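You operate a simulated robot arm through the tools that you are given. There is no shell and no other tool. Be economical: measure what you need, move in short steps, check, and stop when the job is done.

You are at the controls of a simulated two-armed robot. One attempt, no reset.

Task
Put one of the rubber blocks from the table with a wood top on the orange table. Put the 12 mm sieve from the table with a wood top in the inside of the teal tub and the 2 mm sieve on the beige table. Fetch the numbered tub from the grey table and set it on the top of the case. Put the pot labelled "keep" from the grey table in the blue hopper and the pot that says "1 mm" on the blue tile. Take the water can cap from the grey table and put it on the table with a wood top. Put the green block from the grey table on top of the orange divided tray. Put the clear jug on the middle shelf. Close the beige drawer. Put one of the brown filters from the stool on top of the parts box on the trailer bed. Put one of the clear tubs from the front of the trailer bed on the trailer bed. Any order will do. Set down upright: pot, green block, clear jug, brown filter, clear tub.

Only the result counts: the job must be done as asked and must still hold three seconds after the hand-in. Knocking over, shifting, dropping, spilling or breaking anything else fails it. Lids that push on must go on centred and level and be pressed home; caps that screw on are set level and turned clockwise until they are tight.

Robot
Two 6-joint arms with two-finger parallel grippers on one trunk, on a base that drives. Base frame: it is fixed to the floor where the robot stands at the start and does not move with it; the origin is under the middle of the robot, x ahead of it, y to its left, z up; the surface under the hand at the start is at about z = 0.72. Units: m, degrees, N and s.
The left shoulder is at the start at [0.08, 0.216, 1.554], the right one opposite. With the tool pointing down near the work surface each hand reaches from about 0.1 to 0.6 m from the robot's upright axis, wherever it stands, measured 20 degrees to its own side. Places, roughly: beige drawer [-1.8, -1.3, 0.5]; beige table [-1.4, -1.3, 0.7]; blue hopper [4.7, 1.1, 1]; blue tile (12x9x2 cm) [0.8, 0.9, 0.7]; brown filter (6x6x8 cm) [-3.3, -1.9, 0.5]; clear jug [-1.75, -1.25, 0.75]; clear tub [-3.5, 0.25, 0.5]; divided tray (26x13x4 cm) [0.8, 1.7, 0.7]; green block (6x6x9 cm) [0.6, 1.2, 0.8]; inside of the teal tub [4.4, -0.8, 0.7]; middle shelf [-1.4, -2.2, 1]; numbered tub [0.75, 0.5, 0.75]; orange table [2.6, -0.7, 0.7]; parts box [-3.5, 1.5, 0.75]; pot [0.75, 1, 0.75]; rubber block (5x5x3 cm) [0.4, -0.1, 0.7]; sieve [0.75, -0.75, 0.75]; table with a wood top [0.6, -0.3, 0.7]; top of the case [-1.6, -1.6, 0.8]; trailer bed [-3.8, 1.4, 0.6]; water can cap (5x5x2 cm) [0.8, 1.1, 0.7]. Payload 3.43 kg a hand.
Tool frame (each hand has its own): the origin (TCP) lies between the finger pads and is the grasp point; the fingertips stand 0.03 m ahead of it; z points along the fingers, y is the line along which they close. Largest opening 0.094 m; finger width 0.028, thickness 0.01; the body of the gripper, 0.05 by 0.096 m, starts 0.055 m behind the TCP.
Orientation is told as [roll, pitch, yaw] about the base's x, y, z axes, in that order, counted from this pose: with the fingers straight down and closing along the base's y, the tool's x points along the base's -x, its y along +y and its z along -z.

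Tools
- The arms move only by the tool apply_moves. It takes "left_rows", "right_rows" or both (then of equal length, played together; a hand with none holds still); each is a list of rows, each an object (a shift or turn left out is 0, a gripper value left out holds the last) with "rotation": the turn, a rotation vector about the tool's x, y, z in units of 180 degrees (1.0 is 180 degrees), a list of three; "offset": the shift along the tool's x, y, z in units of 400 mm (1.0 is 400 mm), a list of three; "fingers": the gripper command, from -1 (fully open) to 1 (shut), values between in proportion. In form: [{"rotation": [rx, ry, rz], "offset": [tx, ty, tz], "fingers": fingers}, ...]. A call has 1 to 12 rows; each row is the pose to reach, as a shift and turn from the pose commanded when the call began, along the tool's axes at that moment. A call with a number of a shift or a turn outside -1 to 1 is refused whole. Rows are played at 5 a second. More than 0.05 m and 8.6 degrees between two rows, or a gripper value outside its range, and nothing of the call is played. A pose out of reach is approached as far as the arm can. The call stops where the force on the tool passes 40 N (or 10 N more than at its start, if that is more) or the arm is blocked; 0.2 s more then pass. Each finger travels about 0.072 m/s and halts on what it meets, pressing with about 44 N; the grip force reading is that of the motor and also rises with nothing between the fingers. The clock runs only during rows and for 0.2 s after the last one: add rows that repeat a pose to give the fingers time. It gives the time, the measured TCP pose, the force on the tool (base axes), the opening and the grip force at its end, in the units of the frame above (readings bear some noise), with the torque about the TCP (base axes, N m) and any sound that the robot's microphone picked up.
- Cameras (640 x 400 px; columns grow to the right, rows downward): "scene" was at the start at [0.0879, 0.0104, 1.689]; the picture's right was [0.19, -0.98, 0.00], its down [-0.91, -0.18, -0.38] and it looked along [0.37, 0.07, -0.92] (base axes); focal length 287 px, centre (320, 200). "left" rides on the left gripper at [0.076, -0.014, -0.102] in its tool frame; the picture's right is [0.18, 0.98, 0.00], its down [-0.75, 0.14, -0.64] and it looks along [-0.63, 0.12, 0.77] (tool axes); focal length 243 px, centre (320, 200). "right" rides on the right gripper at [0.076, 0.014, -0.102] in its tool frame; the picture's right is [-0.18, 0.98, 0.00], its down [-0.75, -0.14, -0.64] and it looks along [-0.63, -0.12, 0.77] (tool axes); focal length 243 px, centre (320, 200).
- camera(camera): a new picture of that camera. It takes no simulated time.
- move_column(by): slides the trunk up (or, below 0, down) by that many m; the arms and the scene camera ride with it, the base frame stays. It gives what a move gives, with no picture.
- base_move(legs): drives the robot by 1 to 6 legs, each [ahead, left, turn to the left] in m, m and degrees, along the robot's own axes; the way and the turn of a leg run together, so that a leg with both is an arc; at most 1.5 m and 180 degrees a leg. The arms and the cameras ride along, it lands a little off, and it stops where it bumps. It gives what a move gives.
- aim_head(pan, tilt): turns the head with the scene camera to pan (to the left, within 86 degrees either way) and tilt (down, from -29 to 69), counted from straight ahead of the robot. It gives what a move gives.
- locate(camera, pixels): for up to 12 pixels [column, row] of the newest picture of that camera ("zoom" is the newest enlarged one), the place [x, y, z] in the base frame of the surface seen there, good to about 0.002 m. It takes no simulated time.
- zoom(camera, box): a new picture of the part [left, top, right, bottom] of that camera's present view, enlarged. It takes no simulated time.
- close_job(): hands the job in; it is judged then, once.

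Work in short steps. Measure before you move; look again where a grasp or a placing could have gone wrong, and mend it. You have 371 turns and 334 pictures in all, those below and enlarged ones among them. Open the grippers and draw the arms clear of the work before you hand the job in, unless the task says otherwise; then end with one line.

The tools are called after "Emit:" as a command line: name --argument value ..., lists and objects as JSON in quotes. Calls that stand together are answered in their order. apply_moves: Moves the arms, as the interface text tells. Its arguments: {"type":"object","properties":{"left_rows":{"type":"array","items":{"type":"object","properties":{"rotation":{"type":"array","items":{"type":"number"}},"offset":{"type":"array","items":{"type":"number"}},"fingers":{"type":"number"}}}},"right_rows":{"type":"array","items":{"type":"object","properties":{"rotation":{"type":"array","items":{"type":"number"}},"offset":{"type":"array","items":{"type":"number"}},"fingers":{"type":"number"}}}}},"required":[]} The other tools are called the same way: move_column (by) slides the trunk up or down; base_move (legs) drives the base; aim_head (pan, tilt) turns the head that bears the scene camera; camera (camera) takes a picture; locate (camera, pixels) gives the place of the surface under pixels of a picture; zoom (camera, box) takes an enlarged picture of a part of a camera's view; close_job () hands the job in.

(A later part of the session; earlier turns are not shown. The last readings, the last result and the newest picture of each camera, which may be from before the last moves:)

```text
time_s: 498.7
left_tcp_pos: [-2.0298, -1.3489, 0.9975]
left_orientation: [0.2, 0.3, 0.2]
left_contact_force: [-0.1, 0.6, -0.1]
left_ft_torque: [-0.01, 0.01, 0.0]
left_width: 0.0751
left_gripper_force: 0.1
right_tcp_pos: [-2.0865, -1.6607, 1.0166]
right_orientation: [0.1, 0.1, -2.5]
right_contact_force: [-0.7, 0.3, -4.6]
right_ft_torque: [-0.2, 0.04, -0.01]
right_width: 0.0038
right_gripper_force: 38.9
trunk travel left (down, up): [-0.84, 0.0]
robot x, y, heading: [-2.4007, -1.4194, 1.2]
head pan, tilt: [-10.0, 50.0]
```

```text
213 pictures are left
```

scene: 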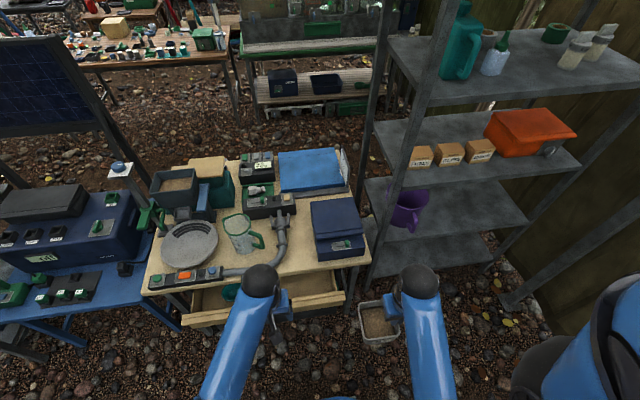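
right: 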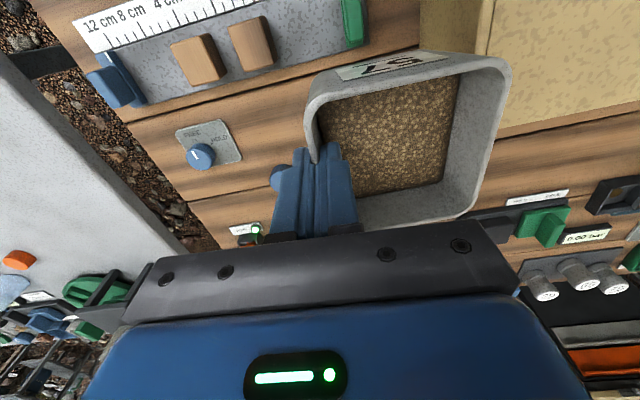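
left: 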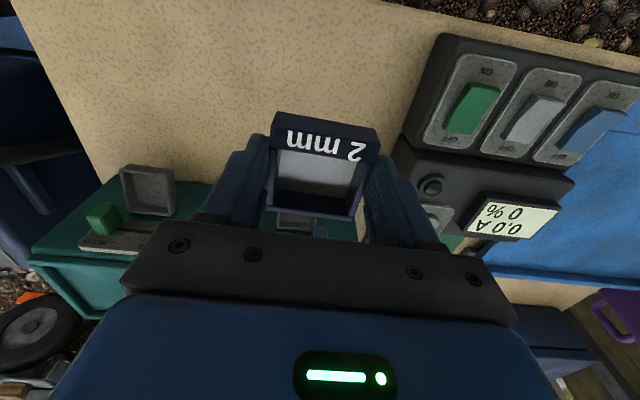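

Emit:
locate --camera "scene" --pixels '[[312, 205], [350, 200], [318, 235], [362, 232], [335, 215], [445, 185], [520, 180], [575, 165], [480, 165], [405, 180], [440, 110], [335, 300]]'

Emit:
zoom --camera "scene" --box '[130, 140, 390, 340]'

Emit:
zoom --camera "scene" --box '[360, 0, 640, 240]'

```text
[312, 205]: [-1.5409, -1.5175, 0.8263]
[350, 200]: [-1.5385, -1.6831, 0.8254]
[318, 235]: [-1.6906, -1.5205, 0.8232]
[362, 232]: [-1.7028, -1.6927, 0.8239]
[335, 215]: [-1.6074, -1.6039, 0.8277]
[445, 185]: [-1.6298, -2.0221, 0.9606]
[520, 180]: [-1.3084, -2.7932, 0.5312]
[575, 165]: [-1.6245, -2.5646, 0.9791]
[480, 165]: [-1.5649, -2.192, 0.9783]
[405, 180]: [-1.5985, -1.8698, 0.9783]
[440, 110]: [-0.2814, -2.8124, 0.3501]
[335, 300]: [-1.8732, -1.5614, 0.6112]
```

```text
2.00 times, centred on (260, 240) of scene
```

zoom: 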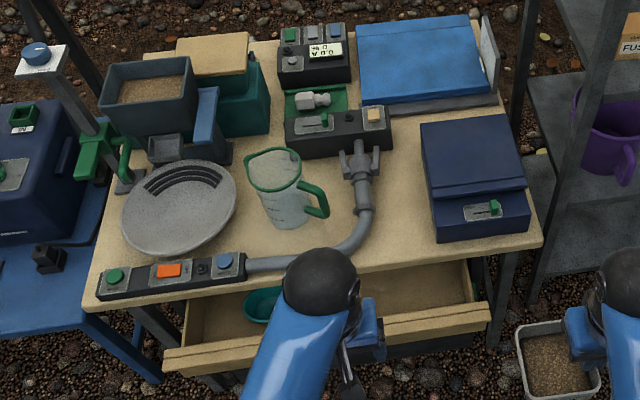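

```text
1.67 times, centred on (500, 120) of scene
```

zoom: 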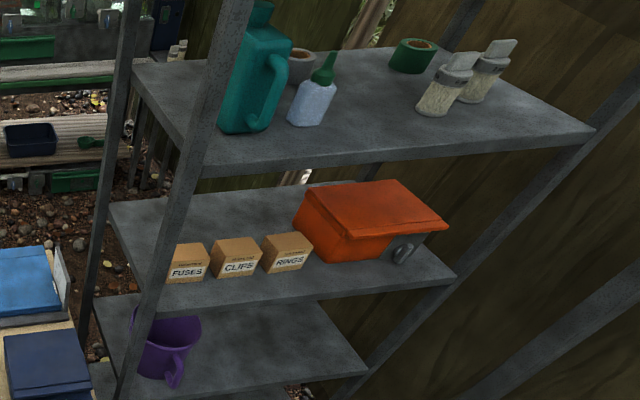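

Case top: x -1.70…-1.54, y -1.69…-1.52, z 0.826. I drive ahead 0.28 and place the tub with TCP at about [-1.622,-1.648].

Emit:
base_move --legs '[[0.27, 0, -1.0]]'

Emit:
camera --camera "right"

```text
time_s: 500.6
left_tcp_pos: [-1.7625, -1.3535, 0.999]
left_orientation: [0.2, 0.1, -1.0]
left_contact_force: [0.0, -0.7, 0.3]
left_ft_torque: [0.02, -0.02, -0.01]
left_width: 0.0751
left_gripper_force: 0.1
right_tcp_pos: [-1.8274, -1.6649, 1.0177]
right_orientation: [0.1, -0.1, -3.5]
right_contact_force: [0.0, 0.3, -4.0]
right_ft_torque: [-0.15, 0.03, 0.0]
right_width: 0.0038
right_gripper_force: 37.9
trunk travel left (down, up): [-0.84, 0.0]
robot x, y, heading: [-2.135, -1.4156, -0.0]
head pan, tilt: [-10.0, 50.0]
```

```text
210 pictures are left
```

right: 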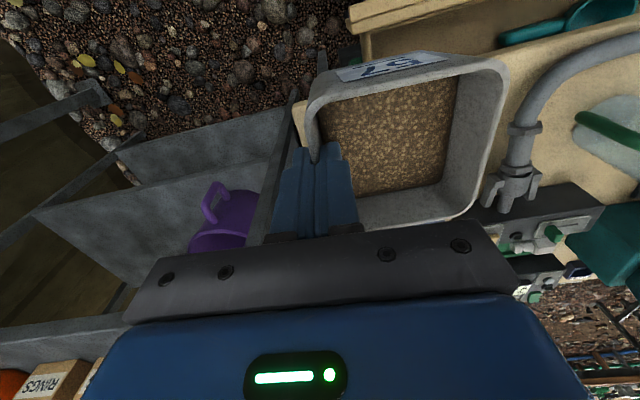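

Emit:
apply_moves --right_rows '[{"offset": [-0.1, 0.02, 0]}, {"offset": [-0.2, 0.035, 0]}, {"offset": [-0.3, 0.05, 0]}, {"offset": [-0.4, 0.065, 0]}, {"offset": [-0.5, 0.074, 0]}, {"offset": [-0.5125, 0.074, 0.08]}, {"offset": [-0.5125, 0.074, 0.16]}, {"offset": [-0.5125, 0.074, 0.22]}, {"offset": [-0.5125, 0.074, 0.22]}]'

Emit:
camera --camera "right"

Emit:
camera --camera "scene"

```text
time_s: 502.6
left_tcp_pos: [-1.7585, -1.3526, 0.9983]
left_orientation: [0.2, 0.3, -0.9]
left_contact_force: [0.4, -1.4, -0.5]
left_ft_torque: [-0.02, -0.02, 0.0]
left_width: 0.0752
left_gripper_force: 0.1
right_tcp_pos: [-1.6168, -1.6502, 0.9269]
right_orientation: [0.0, 0.2, -3.6]
right_contact_force: [0.2, -0.5, -3.8]
right_ft_torque: [-0.17, 0.02, -0.03]
right_width: 0.0037
right_gripper_force: 37.9
trunk travel left (down, up): [-0.84, 0.0]
robot x, y, heading: [-2.1304, -1.413, -0.2]
head pan, tilt: [-10.0, 50.0]
```

```text
209 pictures are left
```

right: 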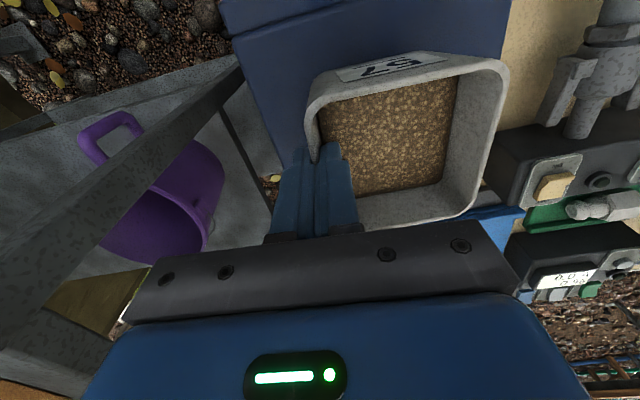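

```text
208 pictures are left
```

scene: 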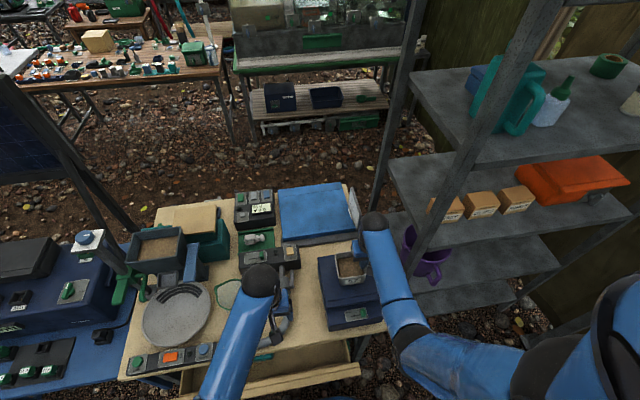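

The tub is above the case. I lower slowly to contact.

Emit:
apply_moves --right_rows '[{"offset": [0, 0, 0.03]}, {"offset": [0, 0, 0.045]}, {"offset": [0, 0, 0.052]}, {"offset": [0, 0, 0.052]}]'

```text
time_s: 503.6
left_tcp_pos: [-1.7598, -1.3534, 0.9982]
left_orientation: [0.2, 0.2, -1.0]
left_contact_force: [-0.3, -0.8, -0.1]
left_ft_torque: [-0.01, 0.01, -0.04]
left_width: 0.0753
left_gripper_force: 0.1
right_tcp_pos: [-1.6186, -1.6485, 0.9083]
right_orientation: [0.2, 0.0, -3.6]
right_contact_force: [-0.3, -1.6, 4.5]
right_ft_torque: [0.36, -0.42, -0.1]
right_width: 0.0037
right_gripper_force: 38.1
trunk travel left (down, up): [-0.84, 0.0]
robot x, y, heading: [-2.1369, -1.4178, 0.1]
head pan, tilt: [-10.0, 50.0]
```

Emit:
apply_moves --right_rows '[{"offset": [0, 0, 0.006]}, {"offset": [0, 0, 0.006], "fingers": 0.6}, {"offset": [0, 0, 0.006], "fingers": 0.5}, {"offset": [0, 0, 0.006], "fingers": 0.5}, {"offset": [0, 0, -0.03], "fingers": 0.5}, {"offset": [0, 0, -0.1]}, {"offset": [0, 0, -0.2]}, {"offset": [0, 0, -0.25]}]'

Emit:
camera --camera "right"

```text
time_s: 505.4
left_tcp_pos: [-1.7588, -1.3519, 0.9984]
left_orientation: [0.3, 0.4, -1.0]
left_contact_force: [1.2, 0.1, -0.5]
left_ft_torque: [-0.03, 0.03, 0.02]
left_width: 0.0754
left_gripper_force: 0.0
right_tcp_pos: [-1.6192, -1.6486, 1.0097]
right_orientation: [0.0, 0.1, -3.5]
right_contact_force: [-0.3, -0.5, 0.4]
right_ft_torque: [0.04, 0.02, -0.01]
right_width: 0.0235
right_gripper_force: 0.0
trunk travel left (down, up): [-0.84, 0.0]
robot x, y, heading: [-2.136, -1.4175, 0.2]
head pan, tilt: [-10.0, 50.0]
```

```text
207 pictures are left
```

right: 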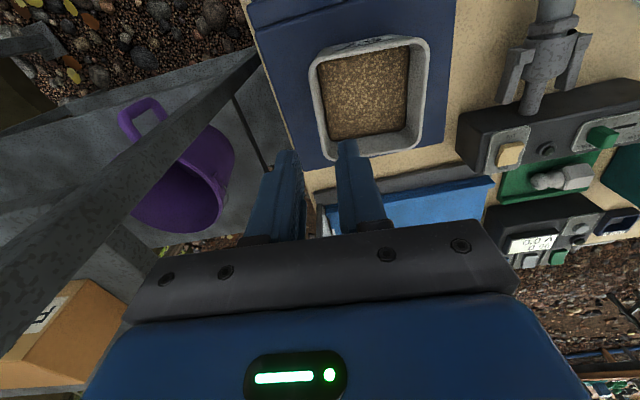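

The tub stands on the case. Next the drawer: I back off, retract the right hand, and turn the left hand horizontal (fingers forward, closed) to push.

Emit:
base_move --legs '[[-0.32, 0, 0]]'

Emit:
apply_moves --left_rows '[{"rotation": [0, -0.045, 0], "fingers": 1}, {"rotation": [0, -0.09, 0]}, {"rotation": [0, -0.135, 0]}, {"rotation": [0, -0.18, 0]}, {"rotation": [0, -0.225, 0]}, {"rotation": [0, -0.27, 0]}, {"rotation": [0, -0.315, 0]}, {"rotation": [0, -0.36, 0]}, {"rotation": [0, -0.405, 0]}, {"rotation": [0, -0.45, 0]}, {"rotation": [0, -0.495, 0]}, {"rotation": [0, -0.495, 0]}]' --right_rows '[{"offset": [0.1, 0, 0]}, {"offset": [0.2, 0, 0]}, {"offset": [0.3, 0, 0]}, {"offset": [0.4, 0, 0]}, {"offset": [0.45, 0, 0]}, {"offset": [0.45, 0, 0]}, {"offset": [0.45, 0, 0]}, {"offset": [0.45, 0, 0]}, {"offset": [0.45, 0, 0]}, {"offset": [0.45, 0, 0]}, {"offset": [0.45, 0, 0]}, {"offset": [0.45, 0, 0]}]'

Emit:
camera --camera "left"

Emit:
camera --camera "scene"

```text
time_s: 507.6
left_tcp_pos: [-2.0754, -1.3522, 0.9971]
left_orientation: [0.2, 0.4, -1.1]
left_contact_force: [0.2, 0.6, -0.1]
left_ft_torque: [0.03, 0.04, 0.0]
left_width: 0.075
left_gripper_force: 0.1
right_tcp_pos: [-1.9355, -1.6498, 1.0059]
right_orientation: [0.1, 0.3, -3.6]
right_contact_force: [-0.6, 0.6, -0.4]
right_ft_torque: [0.01, -0.01, 0.03]
right_width: 0.0237
right_gripper_force: 0.0
trunk travel left (down, up): [-0.84, 0.0]
robot x, y, heading: [-2.4505, -1.4188, -0.3]
head pan, tilt: [-10.0, 50.0]
```

```text
time_s: 510.1
left_tcp_pos: [-2.0763, -1.3536, 0.9988]
left_orientation: [10.1, -88.9, -11.3]
left_contact_force: [-0.5, 0.7, 0.0]
left_ft_torque: [-0.02, 0.02, 0.04]
left_width: 0.0
left_gripper_force: 33.0
right_tcp_pos: [-2.1162, -1.639, 1.0076]
right_orientation: [0.0, 0.1, -3.6]
right_contact_force: [-0.8, 0.1, -0.5]
right_ft_torque: [0.04, 0.01, -0.01]
right_width: 0.0233
right_gripper_force: 0.1
trunk travel left (down, up): [-0.84, 0.0]
robot x, y, heading: [-2.4489, -1.4144, 0.1]
head pan, tilt: [-10.0, 50.0]
```

```text
206 pictures are left
```

left: 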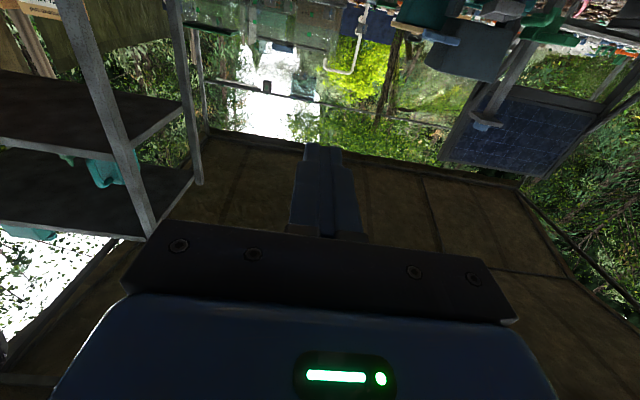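

```text
205 pictures are left
```

scene: 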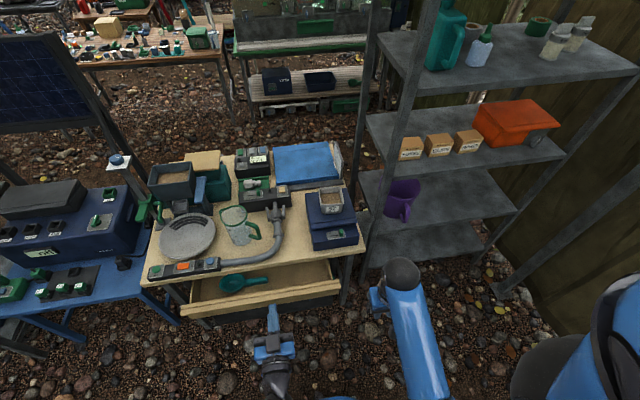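

Horizontal posture works. I locate the drawer's front board.

Emit:
locate --camera "scene" --pixels '[[185, 308], [340, 287], [260, 297], [260, 305], [262, 265], [160, 284], [330, 258], [190, 318], [215, 318]]'

```text
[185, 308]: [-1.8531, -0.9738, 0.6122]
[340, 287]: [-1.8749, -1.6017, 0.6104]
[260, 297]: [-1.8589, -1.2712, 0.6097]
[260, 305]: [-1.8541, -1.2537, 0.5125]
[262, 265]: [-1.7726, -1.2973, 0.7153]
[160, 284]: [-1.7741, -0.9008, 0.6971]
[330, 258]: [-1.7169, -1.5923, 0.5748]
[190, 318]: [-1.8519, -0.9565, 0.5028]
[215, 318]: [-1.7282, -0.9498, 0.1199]
```

Board: y -0.96…-1.60, face x≈-1.875, top z 0.61; table edge x -1.774. I lower the trunk 0.45 and centre the left hand at y≈-1.285.

Emit:
move_column --by -0.45

Emit:
apply_moves --left_rows '[{"offset": [0, 0.08, 0.05]}, {"offset": [0, 0.17, 0.12]}, {"offset": [0, 0.17, 0.24]}, {"offset": [0, 0.17, 0.34]}, {"offset": [0, 0.17, 0.34]}]'

Emit:
camera --camera "scene"

```text
refused: -0.45 is not a number from -0.4 to 0.4
```

```text
time_s: 511.4
left_tcp_pos: [-1.9409, -1.2877, 0.9948]
left_orientation: [8.8, -88.9, -9.8]
left_contact_force: [-0.6, 0.2, -0.2]
left_ft_torque: [0.03, 0.02, -0.03]
left_width: 0.0001
left_gripper_force: 33.3
right_tcp_pos: [-2.1167, -1.6386, 1.008]
right_orientation: [0.0, 0.2, -3.6]
right_contact_force: [-0.2, 0.2, 0.2]
right_ft_torque: [0.0, 0.01, 0.02]
right_width: 0.0235
right_gripper_force: 0.0
trunk travel left (down, up): [-0.84, 0.0]
robot x, y, heading: [-2.4531, -1.4128, -0.3]
head pan, tilt: [-10.0, 50.0]
```

```text
204 pictures are left
```

scene: 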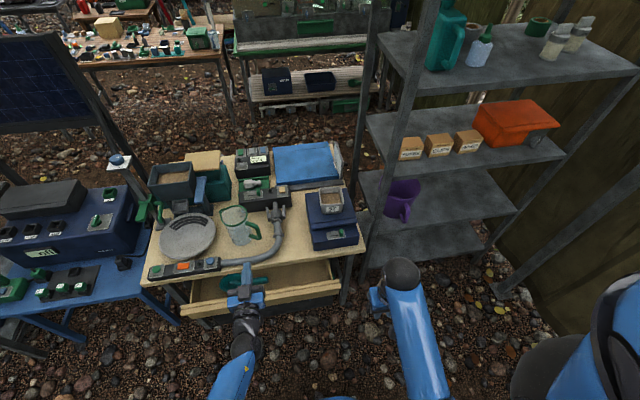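

The column moves at most 0.4 per call. The tips are at x≈-1.91, clear of the board; I lower in two steps.

Emit:
move_column --by -0.4

Emit:
move_column --by -0.06

Emit:
apply_moves --left_rows '[{"offset": [0, 0, 0.05]}, {"offset": [0, 0, 0.1]}, {"offset": [0, 0, 0.15]}, {"offset": [0, 0, 0.2]}, {"offset": [0, 0, 0.25]}, {"offset": [0, 0, 0.3]}]'

Emit:
camera --camera "scene"

```text
time_s: 515.2
left_tcp_pos: [-1.9406, -1.2878, 0.5954]
left_orientation: [10.4, -88.8, -11.5]
left_contact_force: [0.1, -0.6, -0.1]
left_ft_torque: [0.01, -0.02, -0.01]
left_width: 0.0001
left_gripper_force: 33.4
right_tcp_pos: [-2.1169, -1.6387, 0.6073]
right_orientation: [0.0, 0.1, -3.6]
right_contact_force: [-0.2, -0.9, -0.3]
right_ft_torque: [-0.01, -0.01, -0.02]
right_width: 0.0237
right_gripper_force: 0.0
trunk travel left (down, up): [-0.44, 0.4]
robot x, y, heading: [-2.4493, -1.4178, 0.1]
head pan, tilt: [-10.0, 50.0]
```

```text
time_s: 516.2
left_tcp_pos: [-1.9402, -1.2891, 0.5353]
left_orientation: [10.5, -88.7, -11.6]
left_contact_force: [-0.3, 1.1, -0.1]
left_ft_torque: [0.01, -0.02, 0.0]
left_width: 0.0
left_gripper_force: 33.2
right_tcp_pos: [-2.1168, -1.6392, 0.5477]
right_orientation: [0.0, 0.0, -3.6]
right_contact_force: [-0.9, 0.5, -0.6]
right_ft_torque: [-0.01, 0.0, 0.0]
right_width: 0.0238
right_gripper_force: 0.0
trunk travel left (down, up): [-0.38, 0.46]
robot x, y, heading: [-2.4505, -1.4139, 0.1]
head pan, tilt: [-10.0, 50.0]
```

```text
time_s: 517.6
left_tcp_pos: [-1.8199, -1.2909, 0.5325]
left_orientation: [9.9, -88.7, -11.0]
left_contact_force: [0.5, 0.0, -0.5]
left_ft_torque: [-0.02, 0.0, 0.0]
left_width: 0.0002
left_gripper_force: 33.2
right_tcp_pos: [-2.1163, -1.6393, 0.5475]
right_orientation: [0.0, 0.3, -3.6]
right_contact_force: [-0.9, 0.3, 0.7]
right_ft_torque: [-0.04, 0.0, 0.01]
right_width: 0.0236
right_gripper_force: 0.1
trunk travel left (down, up): [-0.38, 0.46]
robot x, y, heading: [-2.4502, -1.418, 0.1]
head pan, tilt: [-10.0, 50.0]
```

```text
203 pictures are left
```

scene: 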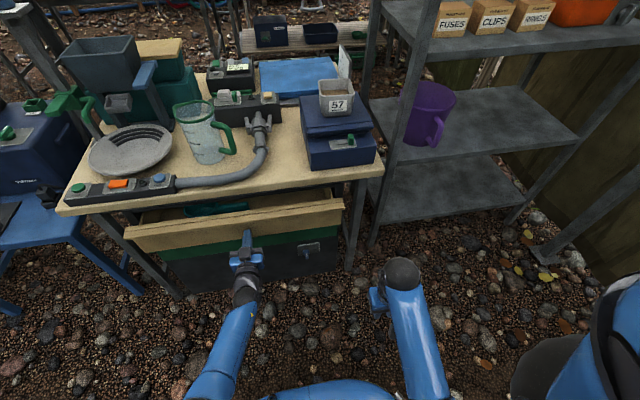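

Emit:
locate --camera "scene" --pixels '[[180, 237], [300, 222], [180, 222], [300, 208], [180, 210], [290, 240], [180, 255], [220, 192], [320, 205]]'

Emit:
zoom --camera "scene" --box '[110, 160, 380, 300]'

```text
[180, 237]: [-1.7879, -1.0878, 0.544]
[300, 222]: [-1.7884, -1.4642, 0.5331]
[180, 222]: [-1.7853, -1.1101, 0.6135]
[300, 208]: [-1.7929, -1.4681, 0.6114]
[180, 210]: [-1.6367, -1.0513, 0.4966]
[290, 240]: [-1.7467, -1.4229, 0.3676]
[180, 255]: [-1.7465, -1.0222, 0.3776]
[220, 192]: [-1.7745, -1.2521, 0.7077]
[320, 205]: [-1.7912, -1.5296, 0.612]
```

```text
2.37 times, centred on (245, 230) of scene
```

zoom: 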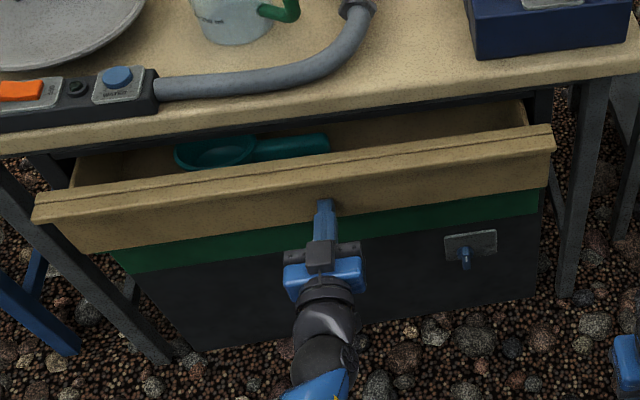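

The board moved from -1.875 to -1.788; the cabinet face is at -1.747. I keep pushing until it stops.

Emit:
apply_moves --left_rows '[{"offset": [0, 0, 0.03]}, {"offset": [0, 0, 0.06]}, {"offset": [0, 0, 0.09]}, {"offset": [0, 0, 0.12]}, {"offset": [0, 0, 0.15]}, {"offset": [0, 0, 0.18]}, {"offset": [0, 0, 0.21]}, {"offset": [0, 0, 0.24]}, {"offset": [0, 0, 0.27]}, {"offset": [0, 0, 0.3]}, {"offset": [0, 0, 0.33]}, {"offset": [0, 0, 0.36]}]'

Emit:
camera --camera "scene"

Emit:
locate --camera "scene" --pixels '[[180, 237], [300, 222], [180, 222], [300, 208], [180, 210], [290, 240], [180, 255], [220, 192], [150, 235]]'

```text
time_s: 518.6
left_tcp_pos: [-1.7785, -1.2927, 0.5313]
left_orientation: [19.3, -89.0, -20.5]
left_contact_force: [-15.1, -0.9, 8.8]
left_ft_torque: [-0.06, -0.44, 0.05]
left_width: 0.0
left_gripper_force: 33.1
right_tcp_pos: [-2.117, -1.6382, 0.5481]
right_orientation: [0.0, 0.1, -3.7]
right_contact_force: [0.1, 0.2, -0.5]
right_ft_torque: [0.02, 0.03, 0.03]
right_width: 0.0235
right_gripper_force: 0.0
trunk travel left (down, up): [-0.38, 0.46]
robot x, y, heading: [-2.449, -1.4167, 0.1]
head pan, tilt: [-10.0, 50.0]
stopped in row 4 (left hand): the force on the tool passed its limit at 53 N (the readings are from after the stop); the commanded pose is now the measured one
```

```text
201 pictures are left
```

scene: 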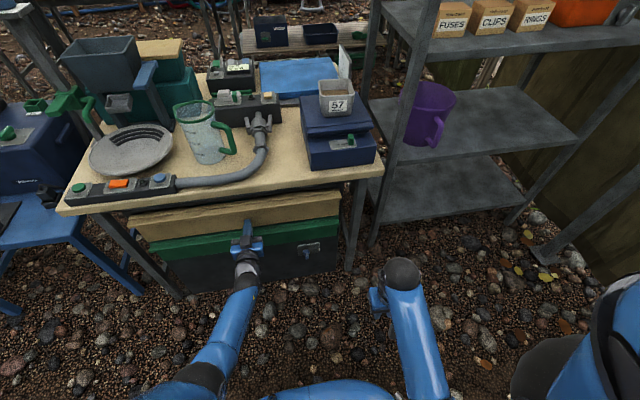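

```text
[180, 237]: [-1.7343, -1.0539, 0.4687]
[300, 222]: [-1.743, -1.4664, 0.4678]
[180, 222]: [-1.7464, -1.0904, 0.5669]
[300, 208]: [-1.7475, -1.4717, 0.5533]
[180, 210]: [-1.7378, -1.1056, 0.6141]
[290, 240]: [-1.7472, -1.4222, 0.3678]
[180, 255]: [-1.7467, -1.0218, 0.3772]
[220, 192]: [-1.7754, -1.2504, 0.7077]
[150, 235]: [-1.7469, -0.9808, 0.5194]
```

The drawer is closed flush (face -1.747). I withdraw the hand and inspect the jug.

Emit:
apply_moves --left_rows '[{"offset": [0, 0, -0.1]}, {"offset": [0, 0, -0.2]}, {"offset": [0, 0, -0.3]}, {"offset": [0, 0, -0.4]}]'

Emit:
zoom --camera "scene" --box '[140, 80, 290, 180]'

Emit:
locate --camera "zoom" --pixels '[[155, 100], [290, 95], [170, 200], [280, 330], [215, 360], [320, 235], [380, 280], [220, 95], [260, 200], [200, 140], [330, 320]]'

```text
time_s: 519.6
left_tcp_pos: [-1.939, -1.289, 0.5338]
left_orientation: [17.6, -89.0, -18.5]
left_contact_force: [0.8, 0.3, -0.1]
left_ft_torque: [-0.01, -0.01, 0.0]
left_width: 0.0003
left_gripper_force: 32.8
right_tcp_pos: [-2.118, -1.6383, 0.5476]
right_orientation: [0.0, 0.1, -3.5]
right_contact_force: [-0.3, -0.5, 0.6]
right_ft_torque: [-0.03, 0.02, -0.02]
right_width: 0.0236
right_gripper_force: 0.1
trunk travel left (down, up): [-0.38, 0.46]
robot x, y, heading: [-2.4511, -1.4151, -0.3]
head pan, tilt: [-10.0, 50.0]
```

```text
4.00 times, centred on (215, 130) of scene
```

zoom: 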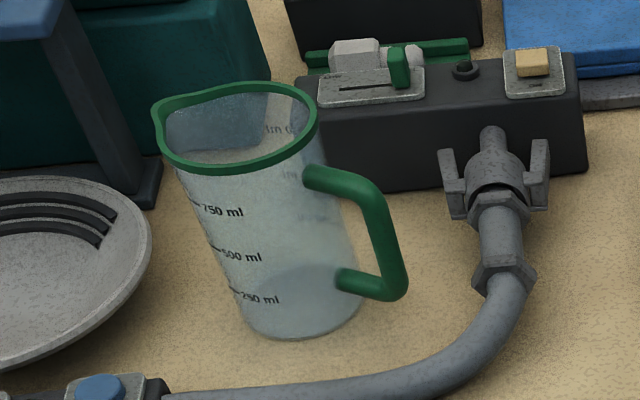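

```text
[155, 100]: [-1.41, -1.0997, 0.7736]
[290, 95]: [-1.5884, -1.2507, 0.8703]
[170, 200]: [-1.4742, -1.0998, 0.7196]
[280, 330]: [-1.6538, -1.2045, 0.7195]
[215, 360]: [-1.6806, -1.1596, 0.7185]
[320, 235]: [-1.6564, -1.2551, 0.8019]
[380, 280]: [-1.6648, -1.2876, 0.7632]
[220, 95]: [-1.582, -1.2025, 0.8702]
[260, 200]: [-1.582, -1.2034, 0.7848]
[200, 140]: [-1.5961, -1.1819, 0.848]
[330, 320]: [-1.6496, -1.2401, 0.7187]
```

The jug (rim z 0.87, ~1 l, looks empty) has its handle toward -y. For the shelf I need a horizontal hand gripping the handle. I first inspect the middle shelf from its front (west).

Emit:
move_column --by 0.4

Emit:
base_move --legs '[[-0.05, -0.65, 0]]'

Emit:
aim_head --pan -5 --tilt 35

Emit:
camera --camera "scene"

```text
time_s: 523.4
left_tcp_pos: [-1.9369, -1.2898, 0.9322]
left_orientation: [15.4, -89.0, -16.4]
left_contact_force: [0.0, -0.1, 0.1]
left_ft_torque: [0.0, 0.01, -0.01]
left_width: 0.0001
left_gripper_force: 33.3
right_tcp_pos: [-2.116, -1.6388, 0.9487]
right_orientation: [-0.1, 0.1, -3.6]
right_contact_force: [-0.7, 0.1, 0.1]
right_ft_torque: [0.0, 0.0, -0.01]
right_width: 0.0233
right_gripper_force: 0.0
trunk travel left (down, up): [-0.78, 0.06]
robot x, y, heading: [-2.4524, -1.4178, -0.2]
head pan, tilt: [-10.0, 50.0]
```

```text
time_s: 527.0
left_tcp_pos: [-1.9887, -1.9388, 0.9316]
left_orientation: [11.2, -89.1, -12.4]
left_contact_force: [-0.7, 0.0, -0.4]
left_ft_torque: [0.02, 0.02, -0.01]
left_width: 0.0
left_gripper_force: 32.4
right_tcp_pos: [-2.1679, -2.2884, 0.9478]
right_orientation: [-0.1, 0.1, -3.7]
right_contact_force: [-0.3, 0.3, 1.0]
right_ft_torque: [0.0, -0.03, -0.01]
right_width: 0.0236
right_gripper_force: 0.1
trunk travel left (down, up): [-0.78, 0.06]
robot x, y, heading: [-2.4993, -2.0709, -0.2]
head pan, tilt: [-10.0, 50.0]
```

```text
time_s: 527.8
left_tcp_pos: [-1.9877, -1.9415, 0.9312]
left_orientation: [16.3, -89.1, -17.5]
left_contact_force: [0.1, 0.7, 0.2]
left_ft_torque: [-0.02, 0.02, -0.02]
left_width: 0.0
left_gripper_force: 33.4
right_tcp_pos: [-2.1678, -2.2894, 0.9466]
right_orientation: [0.0, 0.1, -3.5]
right_contact_force: [0.5, 0.0, -0.1]
right_ft_torque: [0.01, 0.01, 0.02]
right_width: 0.0234
right_gripper_force: 0.0
trunk travel left (down, up): [-0.78, 0.06]
robot x, y, heading: [-2.5064, -2.0653, -0.3]
head pan, tilt: [-5.0, 35.0]
```

```text
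199 pictures are left
```

scene: 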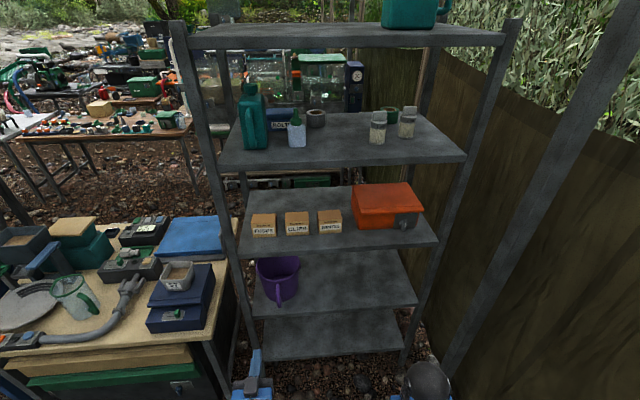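

Emit:
zoom --camera "scene" --box '[220, 150, 460, 270]'

Emit:
locate --camera "scene" --pixels '[[242, 256], [435, 243], [330, 250], [265, 240], [330, 236], [365, 225], [420, 225], [290, 200], [340, 197], [252, 192], [265, 218], [430, 230]]'

```text
2.67 times, centred on (340, 210) of scene
```

zoom: 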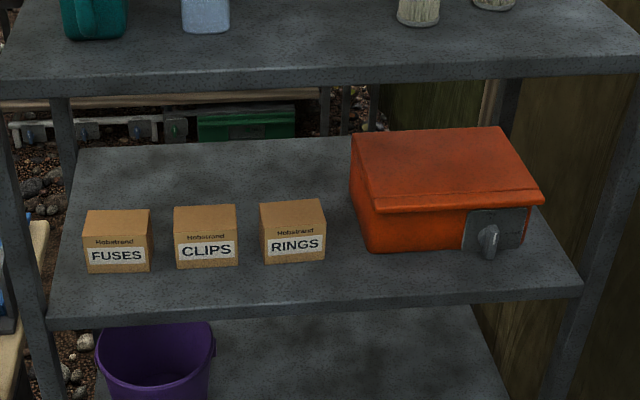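

```text
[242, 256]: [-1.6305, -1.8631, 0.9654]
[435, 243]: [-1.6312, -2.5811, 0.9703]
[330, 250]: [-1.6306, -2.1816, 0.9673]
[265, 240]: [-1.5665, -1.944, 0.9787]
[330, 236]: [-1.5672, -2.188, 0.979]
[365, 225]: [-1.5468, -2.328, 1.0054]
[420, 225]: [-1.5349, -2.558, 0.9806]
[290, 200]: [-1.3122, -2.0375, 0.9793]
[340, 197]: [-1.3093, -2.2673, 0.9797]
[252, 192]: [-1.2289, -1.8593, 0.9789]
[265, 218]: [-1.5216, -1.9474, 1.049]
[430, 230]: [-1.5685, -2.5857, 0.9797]
```

The space behind the three boxes (x -1.46…-1.23) on the shelf (z 0.979) is free. Now back to the jug, to measure its handle.

Emit:
base_move --legs '[[0.05, 0.72, 0.2]]'

Emit:
aim_head --pan 5 --tilt 50

Emit:
zoom --camera "scene" --box '[220, 130, 420, 255]'

```text
time_s: 531.8
left_tcp_pos: [-1.937, -1.2062, 0.9317]
left_orientation: [19.1, -89.0, -19.9]
left_contact_force: [0.7, -0.8, -0.6]
left_ft_torque: [0.0, -0.01, 0.03]
left_width: 0.0
left_gripper_force: 32.5
right_tcp_pos: [-2.1163, -1.5559, 0.9485]
right_orientation: [0.1, 0.1, -3.4]
right_contact_force: [0.4, -0.9, -0.8]
right_ft_torque: [-0.02, 0.03, 0.0]
right_width: 0.0234
right_gripper_force: 0.0
trunk travel left (down, up): [-0.78, 0.06]
robot x, y, heading: [-2.4487, -1.3326, 0.4]
head pan, tilt: [-5.0, 35.0]
```

```text
time_s: 532.6
left_tcp_pos: [-1.9389, -1.2056, 0.9321]
left_orientation: [15.0, -89.0, -15.9]
left_contact_force: [-0.3, -0.6, -0.3]
left_ft_torque: [0.02, 0.0, 0.03]
left_width: 0.0
left_gripper_force: 32.8
right_tcp_pos: [-2.1155, -1.5547, 0.9468]
right_orientation: [0.0, 0.1, -3.4]
right_contact_force: [-0.6, -0.5, -0.7]
right_ft_torque: [0.01, -0.02, 0.0]
right_width: 0.0232
right_gripper_force: 0.0
trunk travel left (down, up): [-0.78, 0.06]
robot x, y, heading: [-2.4505, -1.3332, -0.1]
head pan, tilt: [5.0, 50.0]
```

```text
3.20 times, centred on (320, 192) of scene
```

zoom: 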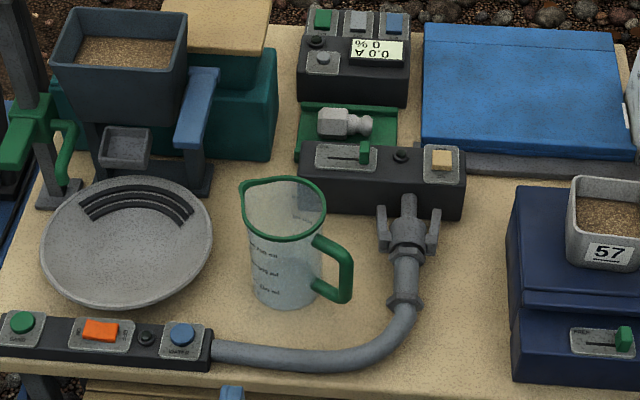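

Emit:
zoom --camera "scene" --box '[280, 175, 345, 240]'

Emit:
locate --camera "zoom" --pixels '[[315, 150], [350, 180], [395, 250], [390, 220], [400, 300], [390, 340], [330, 330], [345, 345], [180, 30], [160, 90], [310, 110]]'

```text
6.15 times, centred on (312, 208) of scene
```

zoom: 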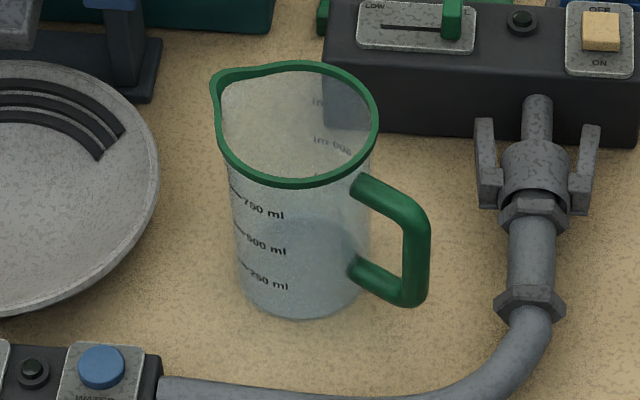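

```text
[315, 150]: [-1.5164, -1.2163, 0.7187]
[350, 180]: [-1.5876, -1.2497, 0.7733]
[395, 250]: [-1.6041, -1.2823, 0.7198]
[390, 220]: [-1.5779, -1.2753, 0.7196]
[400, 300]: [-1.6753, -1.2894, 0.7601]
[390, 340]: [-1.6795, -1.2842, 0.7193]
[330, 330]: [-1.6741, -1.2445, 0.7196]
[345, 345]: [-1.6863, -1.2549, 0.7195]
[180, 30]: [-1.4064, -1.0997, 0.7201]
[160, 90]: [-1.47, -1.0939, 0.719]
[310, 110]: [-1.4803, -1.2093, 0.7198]
```

Emit:
locate --camera "zoom" --pixels '[[300, 183], [376, 125], [310, 66], [222, 140], [415, 225], [416, 260], [415, 290], [385, 195], [380, 283], [213, 85], [240, 290], [365, 275]]'

```text
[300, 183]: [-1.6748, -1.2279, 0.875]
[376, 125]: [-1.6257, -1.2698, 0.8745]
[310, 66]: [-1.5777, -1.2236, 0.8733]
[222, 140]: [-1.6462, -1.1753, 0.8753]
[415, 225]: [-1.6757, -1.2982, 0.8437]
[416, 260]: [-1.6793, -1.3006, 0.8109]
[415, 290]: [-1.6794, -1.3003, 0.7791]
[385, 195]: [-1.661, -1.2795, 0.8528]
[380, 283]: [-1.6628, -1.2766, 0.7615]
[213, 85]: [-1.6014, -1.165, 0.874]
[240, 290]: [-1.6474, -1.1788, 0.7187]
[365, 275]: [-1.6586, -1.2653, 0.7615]
```

Jug: rim centre [-1.627,-1.222], handle bar centre ≈[-1.667,-1.300], z 0.775–0.845, handle plane at -115°. I tilt the left hand 20° down and yaw it -25° so its closing axis lies in the handle plane.

Emit:
apply_moves --left_rows '[{"rotation": [0, 0.04, 0], "fingers": 0.15}, {"rotation": [0, 0.08, 0]}, {"rotation": [0, 0.111, 0]}, {"rotation": [0, 0.111, 0]}]'

Emit:
apply_moves --left_rows '[{"rotation": [0.035, 0, 0.0127]}, {"rotation": [0.07, 0, 0.0255]}, {"rotation": [0.105, 0, 0.038]}, {"rotation": [0.1306, 0, 0.0475]}, {"rotation": [0.1306, 0, 0.0475]}]'

```text
time_s: 533.6
left_tcp_pos: [-1.9385, -1.2032, 0.933]
left_orientation: [0.9, -69.0, -1.5]
left_contact_force: [-0.3, 0.4, 0.5]
left_ft_torque: [0.0, -0.04, -0.03]
left_width: 0.04
left_gripper_force: 0.1
right_tcp_pos: [-2.1164, -1.5551, 0.9475]
right_orientation: [0.1, 0.1, -3.4]
right_contact_force: [0.9, 0.1, 1.2]
right_ft_torque: [-0.05, -0.01, 0.0]
right_width: 0.0233
right_gripper_force: 0.1
trunk travel left (down, up): [-0.78, 0.06]
robot x, y, heading: [-2.4489, -1.3354, 0.3]
head pan, tilt: [5.0, 50.0]
```

```text
time_s: 534.8
left_tcp_pos: [-1.9383, -1.2051, 0.9323]
left_orientation: [-0.4, -69.1, -25.6]
left_contact_force: [-0.4, -0.8, -0.4]
left_ft_torque: [0.05, -0.01, 0.0]
left_width: 0.0399
left_gripper_force: 0.1
left hand out of reach, approached as far as the arm can: row 2
right_tcp_pos: [-2.1164, -1.5546, 0.9475]
right_orientation: [0.0, 0.0, -3.4]
right_contact_force: [0.4, 0.2, 0.1]
right_ft_torque: [-0.03, -0.01, -0.05]
right_width: 0.0238
right_gripper_force: 0.2
trunk travel left (down, up): [-0.78, 0.06]
robot x, y, heading: [-2.4529, -1.3364, 0.0]
head pan, tilt: [5.0, 50.0]
```

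Emit:
apply_moves --left_rows '[{"offset": [-0.06, 0, -0.02]}, {"offset": [-0.13, -0.05, -0.04]}, {"offset": [-0.18, -0.1, -0.06]}, {"offset": [-0.18, -0.1, -0.06]}]'

Emit:
move_column --by -0.13

Emit:
base_move --legs '[[0.16, 0, 0]]'

Emit:
camera --camera "scene"

```text
time_s: 535.8
left_tcp_pos: [-1.9527, -1.2415, 1.0078]
left_orientation: [-0.6, -69.1, -25.3]
left_contact_force: [-0.7, 0.2, 0.3]
left_ft_torque: [-0.01, -0.02, -0.04]
left_width: 0.04
left_gripper_force: 0.0
right_tcp_pos: [-2.1162, -1.5551, 0.9467]
right_orientation: [0.0, 0.1, -3.4]
right_contact_force: [-0.2, 0.0, 0.2]
right_ft_torque: [-0.02, 0.0, -0.02]
right_width: 0.0234
right_gripper_force: 0.0
trunk travel left (down, up): [-0.78, 0.06]
robot x, y, heading: [-2.4482, -1.3337, 0.0]
head pan, tilt: [5.0, 50.0]
```

```text
time_s: 537.4
left_tcp_pos: [-1.9528, -1.2412, 0.8789]
left_orientation: [-0.5, -68.9, -25.3]
left_contact_force: [0.0, 0.2, 0.1]
left_ft_torque: [0.02, -0.03, -0.01]
left_width: 0.0397
left_gripper_force: 0.1
right_tcp_pos: [-2.1163, -1.5537, 0.8181]
right_orientation: [0.0, 0.0, -3.3]
right_contact_force: [0.6, -0.1, -0.2]
right_ft_torque: [-0.02, -0.04, 0.0]
right_width: 0.0235
right_gripper_force: 0.0
trunk travel left (down, up): [-0.65, 0.19]
robot x, y, heading: [-2.4558, -1.3323, -0.0]
head pan, tilt: [5.0, 50.0]
```

```text
time_s: 538.8
left_tcp_pos: [-1.7952, -1.243, 0.8803]
left_orientation: [-0.3, -69.2, -25.7]
left_contact_force: [-0.1, -0.7, -0.2]
left_ft_torque: [0.01, -0.01, 0.02]
left_width: 0.0399
left_gripper_force: 0.0
right_tcp_pos: [-1.9594, -1.555, 0.8176]
right_orientation: [-0.1, 0.0, -3.5]
right_contact_force: [0.4, -0.7, -0.3]
right_ft_torque: [0.01, -0.03, -0.01]
right_width: 0.0234
right_gripper_force: 0.1
trunk travel left (down, up): [-0.65, 0.19]
robot x, y, heading: [-2.2911, -1.3362, -0.3]
head pan, tilt: [5.0, 50.0]
```

```text
195 pictures are left
```

scene: 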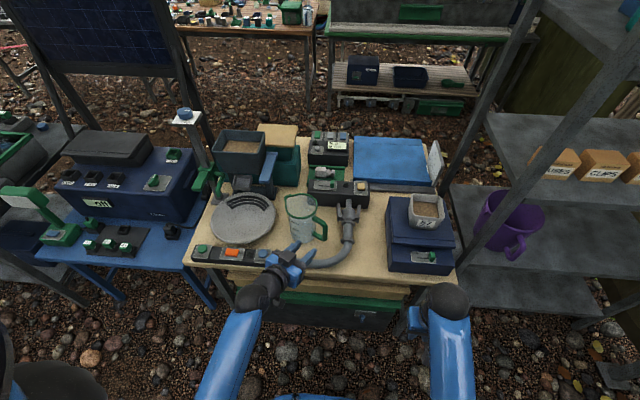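

I advance along the approach direction to within ~6 cm of the handle and check by zoom.

Emit:
apply_moves --left_rows '[{"offset": [0.007, 0.005, 0.08]}, {"offset": [0.015, 0.01, 0.16]}, {"offset": [0.015, 0.01, 0.22]}, {"offset": [0.015, 0.01, 0.22]}]'

Emit:
zoom --camera "scene" --box '[250, 170, 370, 290]'

Emit:
camera --camera "left"

```text
time_s: 539.8
left_tcp_pos: [-1.7202, -1.2761, 0.8404]
left_orientation: [-0.4, -69.1, -25.6]
left_contact_force: [0.3, -0.1, 0.7]
left_ft_torque: [-0.02, 0.02, -0.02]
left_width: 0.0398
left_gripper_force: 0.1
right_tcp_pos: [-1.9595, -1.5554, 0.8174]
right_orientation: [0.0, 0.1, -3.4]
right_contact_force: [-0.4, 0.7, -0.5]
right_ft_torque: [0.01, -0.01, 0.01]
right_width: 0.0235
right_gripper_force: 0.0
trunk travel left (down, up): [-0.65, 0.19]
robot x, y, heading: [-2.2915, -1.334, 0.2]
head pan, tilt: [5.0, 50.0]
```

```text
3.33 times, centred on (310, 230) of scene
```

zoom: 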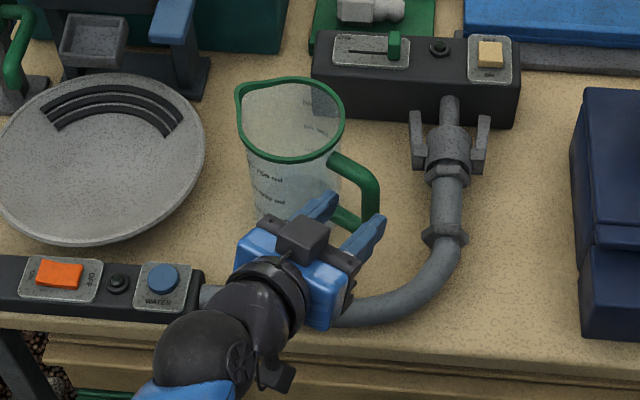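

```text
193 pictures are left
```

left: 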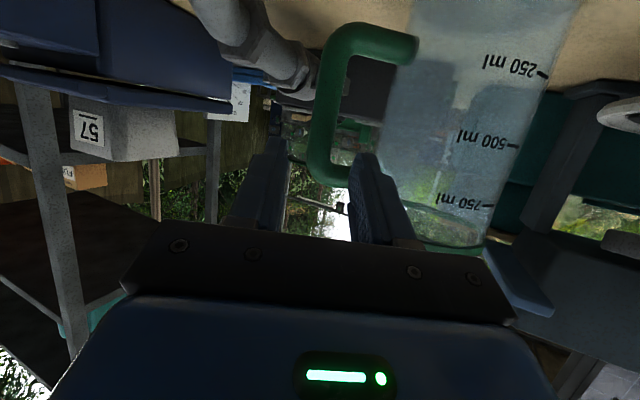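

The bar lies midway between the fingers. I advance the remaining 6.4 cm, slightly lower, and close.

Emit:
apply_moves --left_rows '[{"offset": [0.013, 0, 0.04]}, {"offset": [0.016, 0, 0.09]}, {"offset": [0.016, 0, 0.14]}, {"offset": [0.016, 0, 0.155]}, {"offset": [0.016, 0, 0.155]}]'

Emit:
camera --camera "left"

Emit:
zoom --camera "scene" --box '[270, 170, 370, 270]'

```text
time_s: 541.0
left_tcp_pos: [-1.6713, -1.3002, 0.8127]
left_orientation: [-0.4, -69.1, -25.6]
left_contact_force: [-0.9, 0.1, -0.8]
left_ft_torque: [-0.03, -0.03, 0.0]
left_width: 0.04
left_gripper_force: 0.1
right_tcp_pos: [-1.958, -1.5559, 0.8184]
right_orientation: [0.1, 0.1, -3.5]
right_contact_force: [-0.3, 0.1, 0.7]
right_ft_torque: [0.04, 0.04, 0.0]
right_width: 0.0232
right_gripper_force: 0.1
trunk travel left (down, up): [-0.65, 0.19]
robot x, y, heading: [-2.2928, -1.3334, -0.1]
head pan, tilt: [5.0, 50.0]
```

```text
192 pictures are left
```

left: 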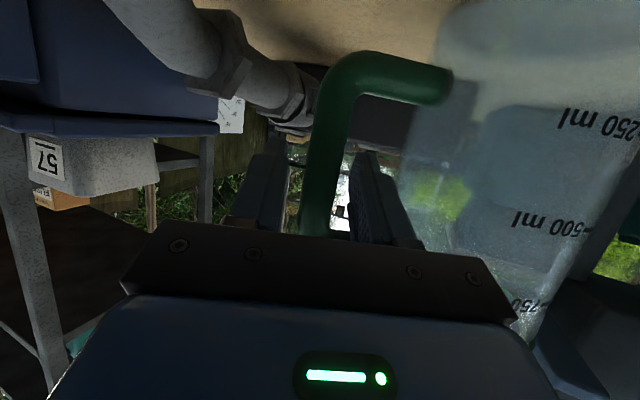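

```text
4.00 times, centred on (320, 220) of scene
```

zoom: 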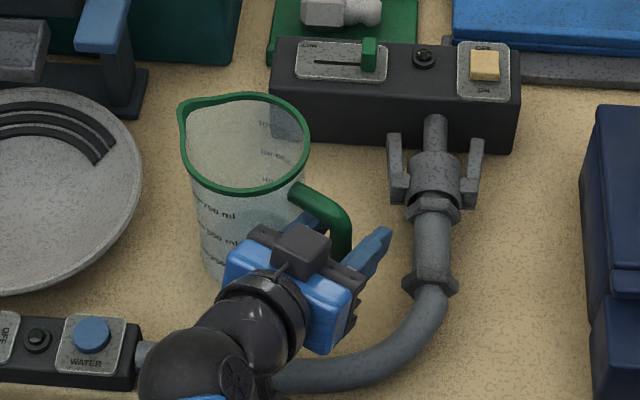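

The bar is between the fingers with the inner one in the gap. I close, then lift with the column.

Emit:
apply_moves --left_rows '[{"fingers": 0.5}, {"fingers": 1}, {"fingers": 1}, {"fingers": 1}]'

Emit:
move_column --by 0.06

Emit:
zoom --camera "scene" --box '[250, 150, 400, 290]'

Emit:
camera --camera "left"

```text
time_s: 542.0
left_tcp_pos: [-1.671, -1.2997, 0.8134]
left_orientation: [-0.5, -69.0, -25.7]
left_contact_force: [-0.7, 0.8, -0.4]
left_ft_torque: [0.12, -0.06, 0.01]
left_width: 0.0217
left_gripper_force: 44.7
right_tcp_pos: [-1.9585, -1.5564, 0.8185]
right_orientation: [0.0, 0.1, -3.4]
right_contact_force: [-0.1, -0.1, 0.9]
right_ft_torque: [0.0, -0.03, 0.02]
right_width: 0.0233
right_gripper_force: 0.1
trunk travel left (down, up): [-0.65, 0.19]
robot x, y, heading: [-2.291, -1.3343, -0.2]
head pan, tilt: [5.0, 50.0]
```

```text
time_s: 543.0
left_tcp_pos: [-1.6699, -1.2999, 0.8723]
left_orientation: [-0.5, -68.9, -25.5]
left_contact_force: [0.7, 0.1, -0.9]
left_ft_torque: [-0.08, 0.06, 0.0]
left_width: 0.0214
left_gripper_force: 43.8
right_tcp_pos: [-1.9582, -1.5563, 0.8774]
right_orientation: [0.0, 0.3, -3.5]
right_contact_force: [0.7, 0.2, -0.3]
right_ft_torque: [0.0, -0.04, 0.01]
right_width: 0.0236
right_gripper_force: 0.0
trunk travel left (down, up): [-0.71, 0.13]
robot x, y, heading: [-2.2917, -1.3325, 0.1]
head pan, tilt: [5.0, 50.0]
```

```text
2.86 times, centred on (325, 220) of scene
```

zoom: 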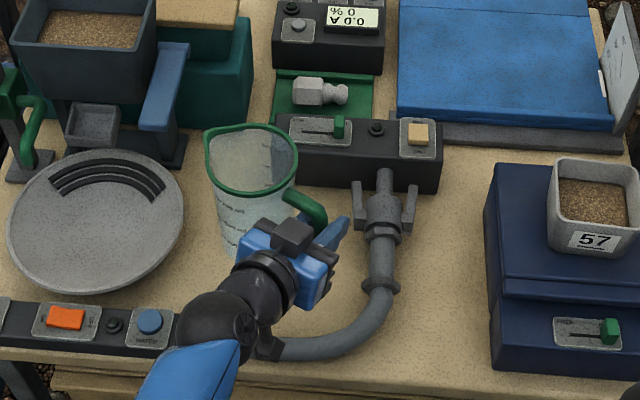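

```text
189 pictures are left
```

left: 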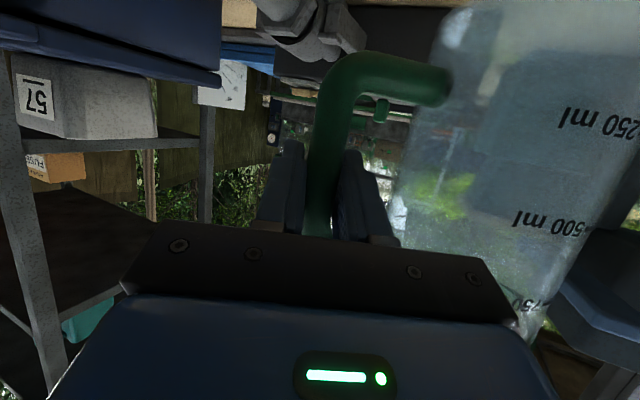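

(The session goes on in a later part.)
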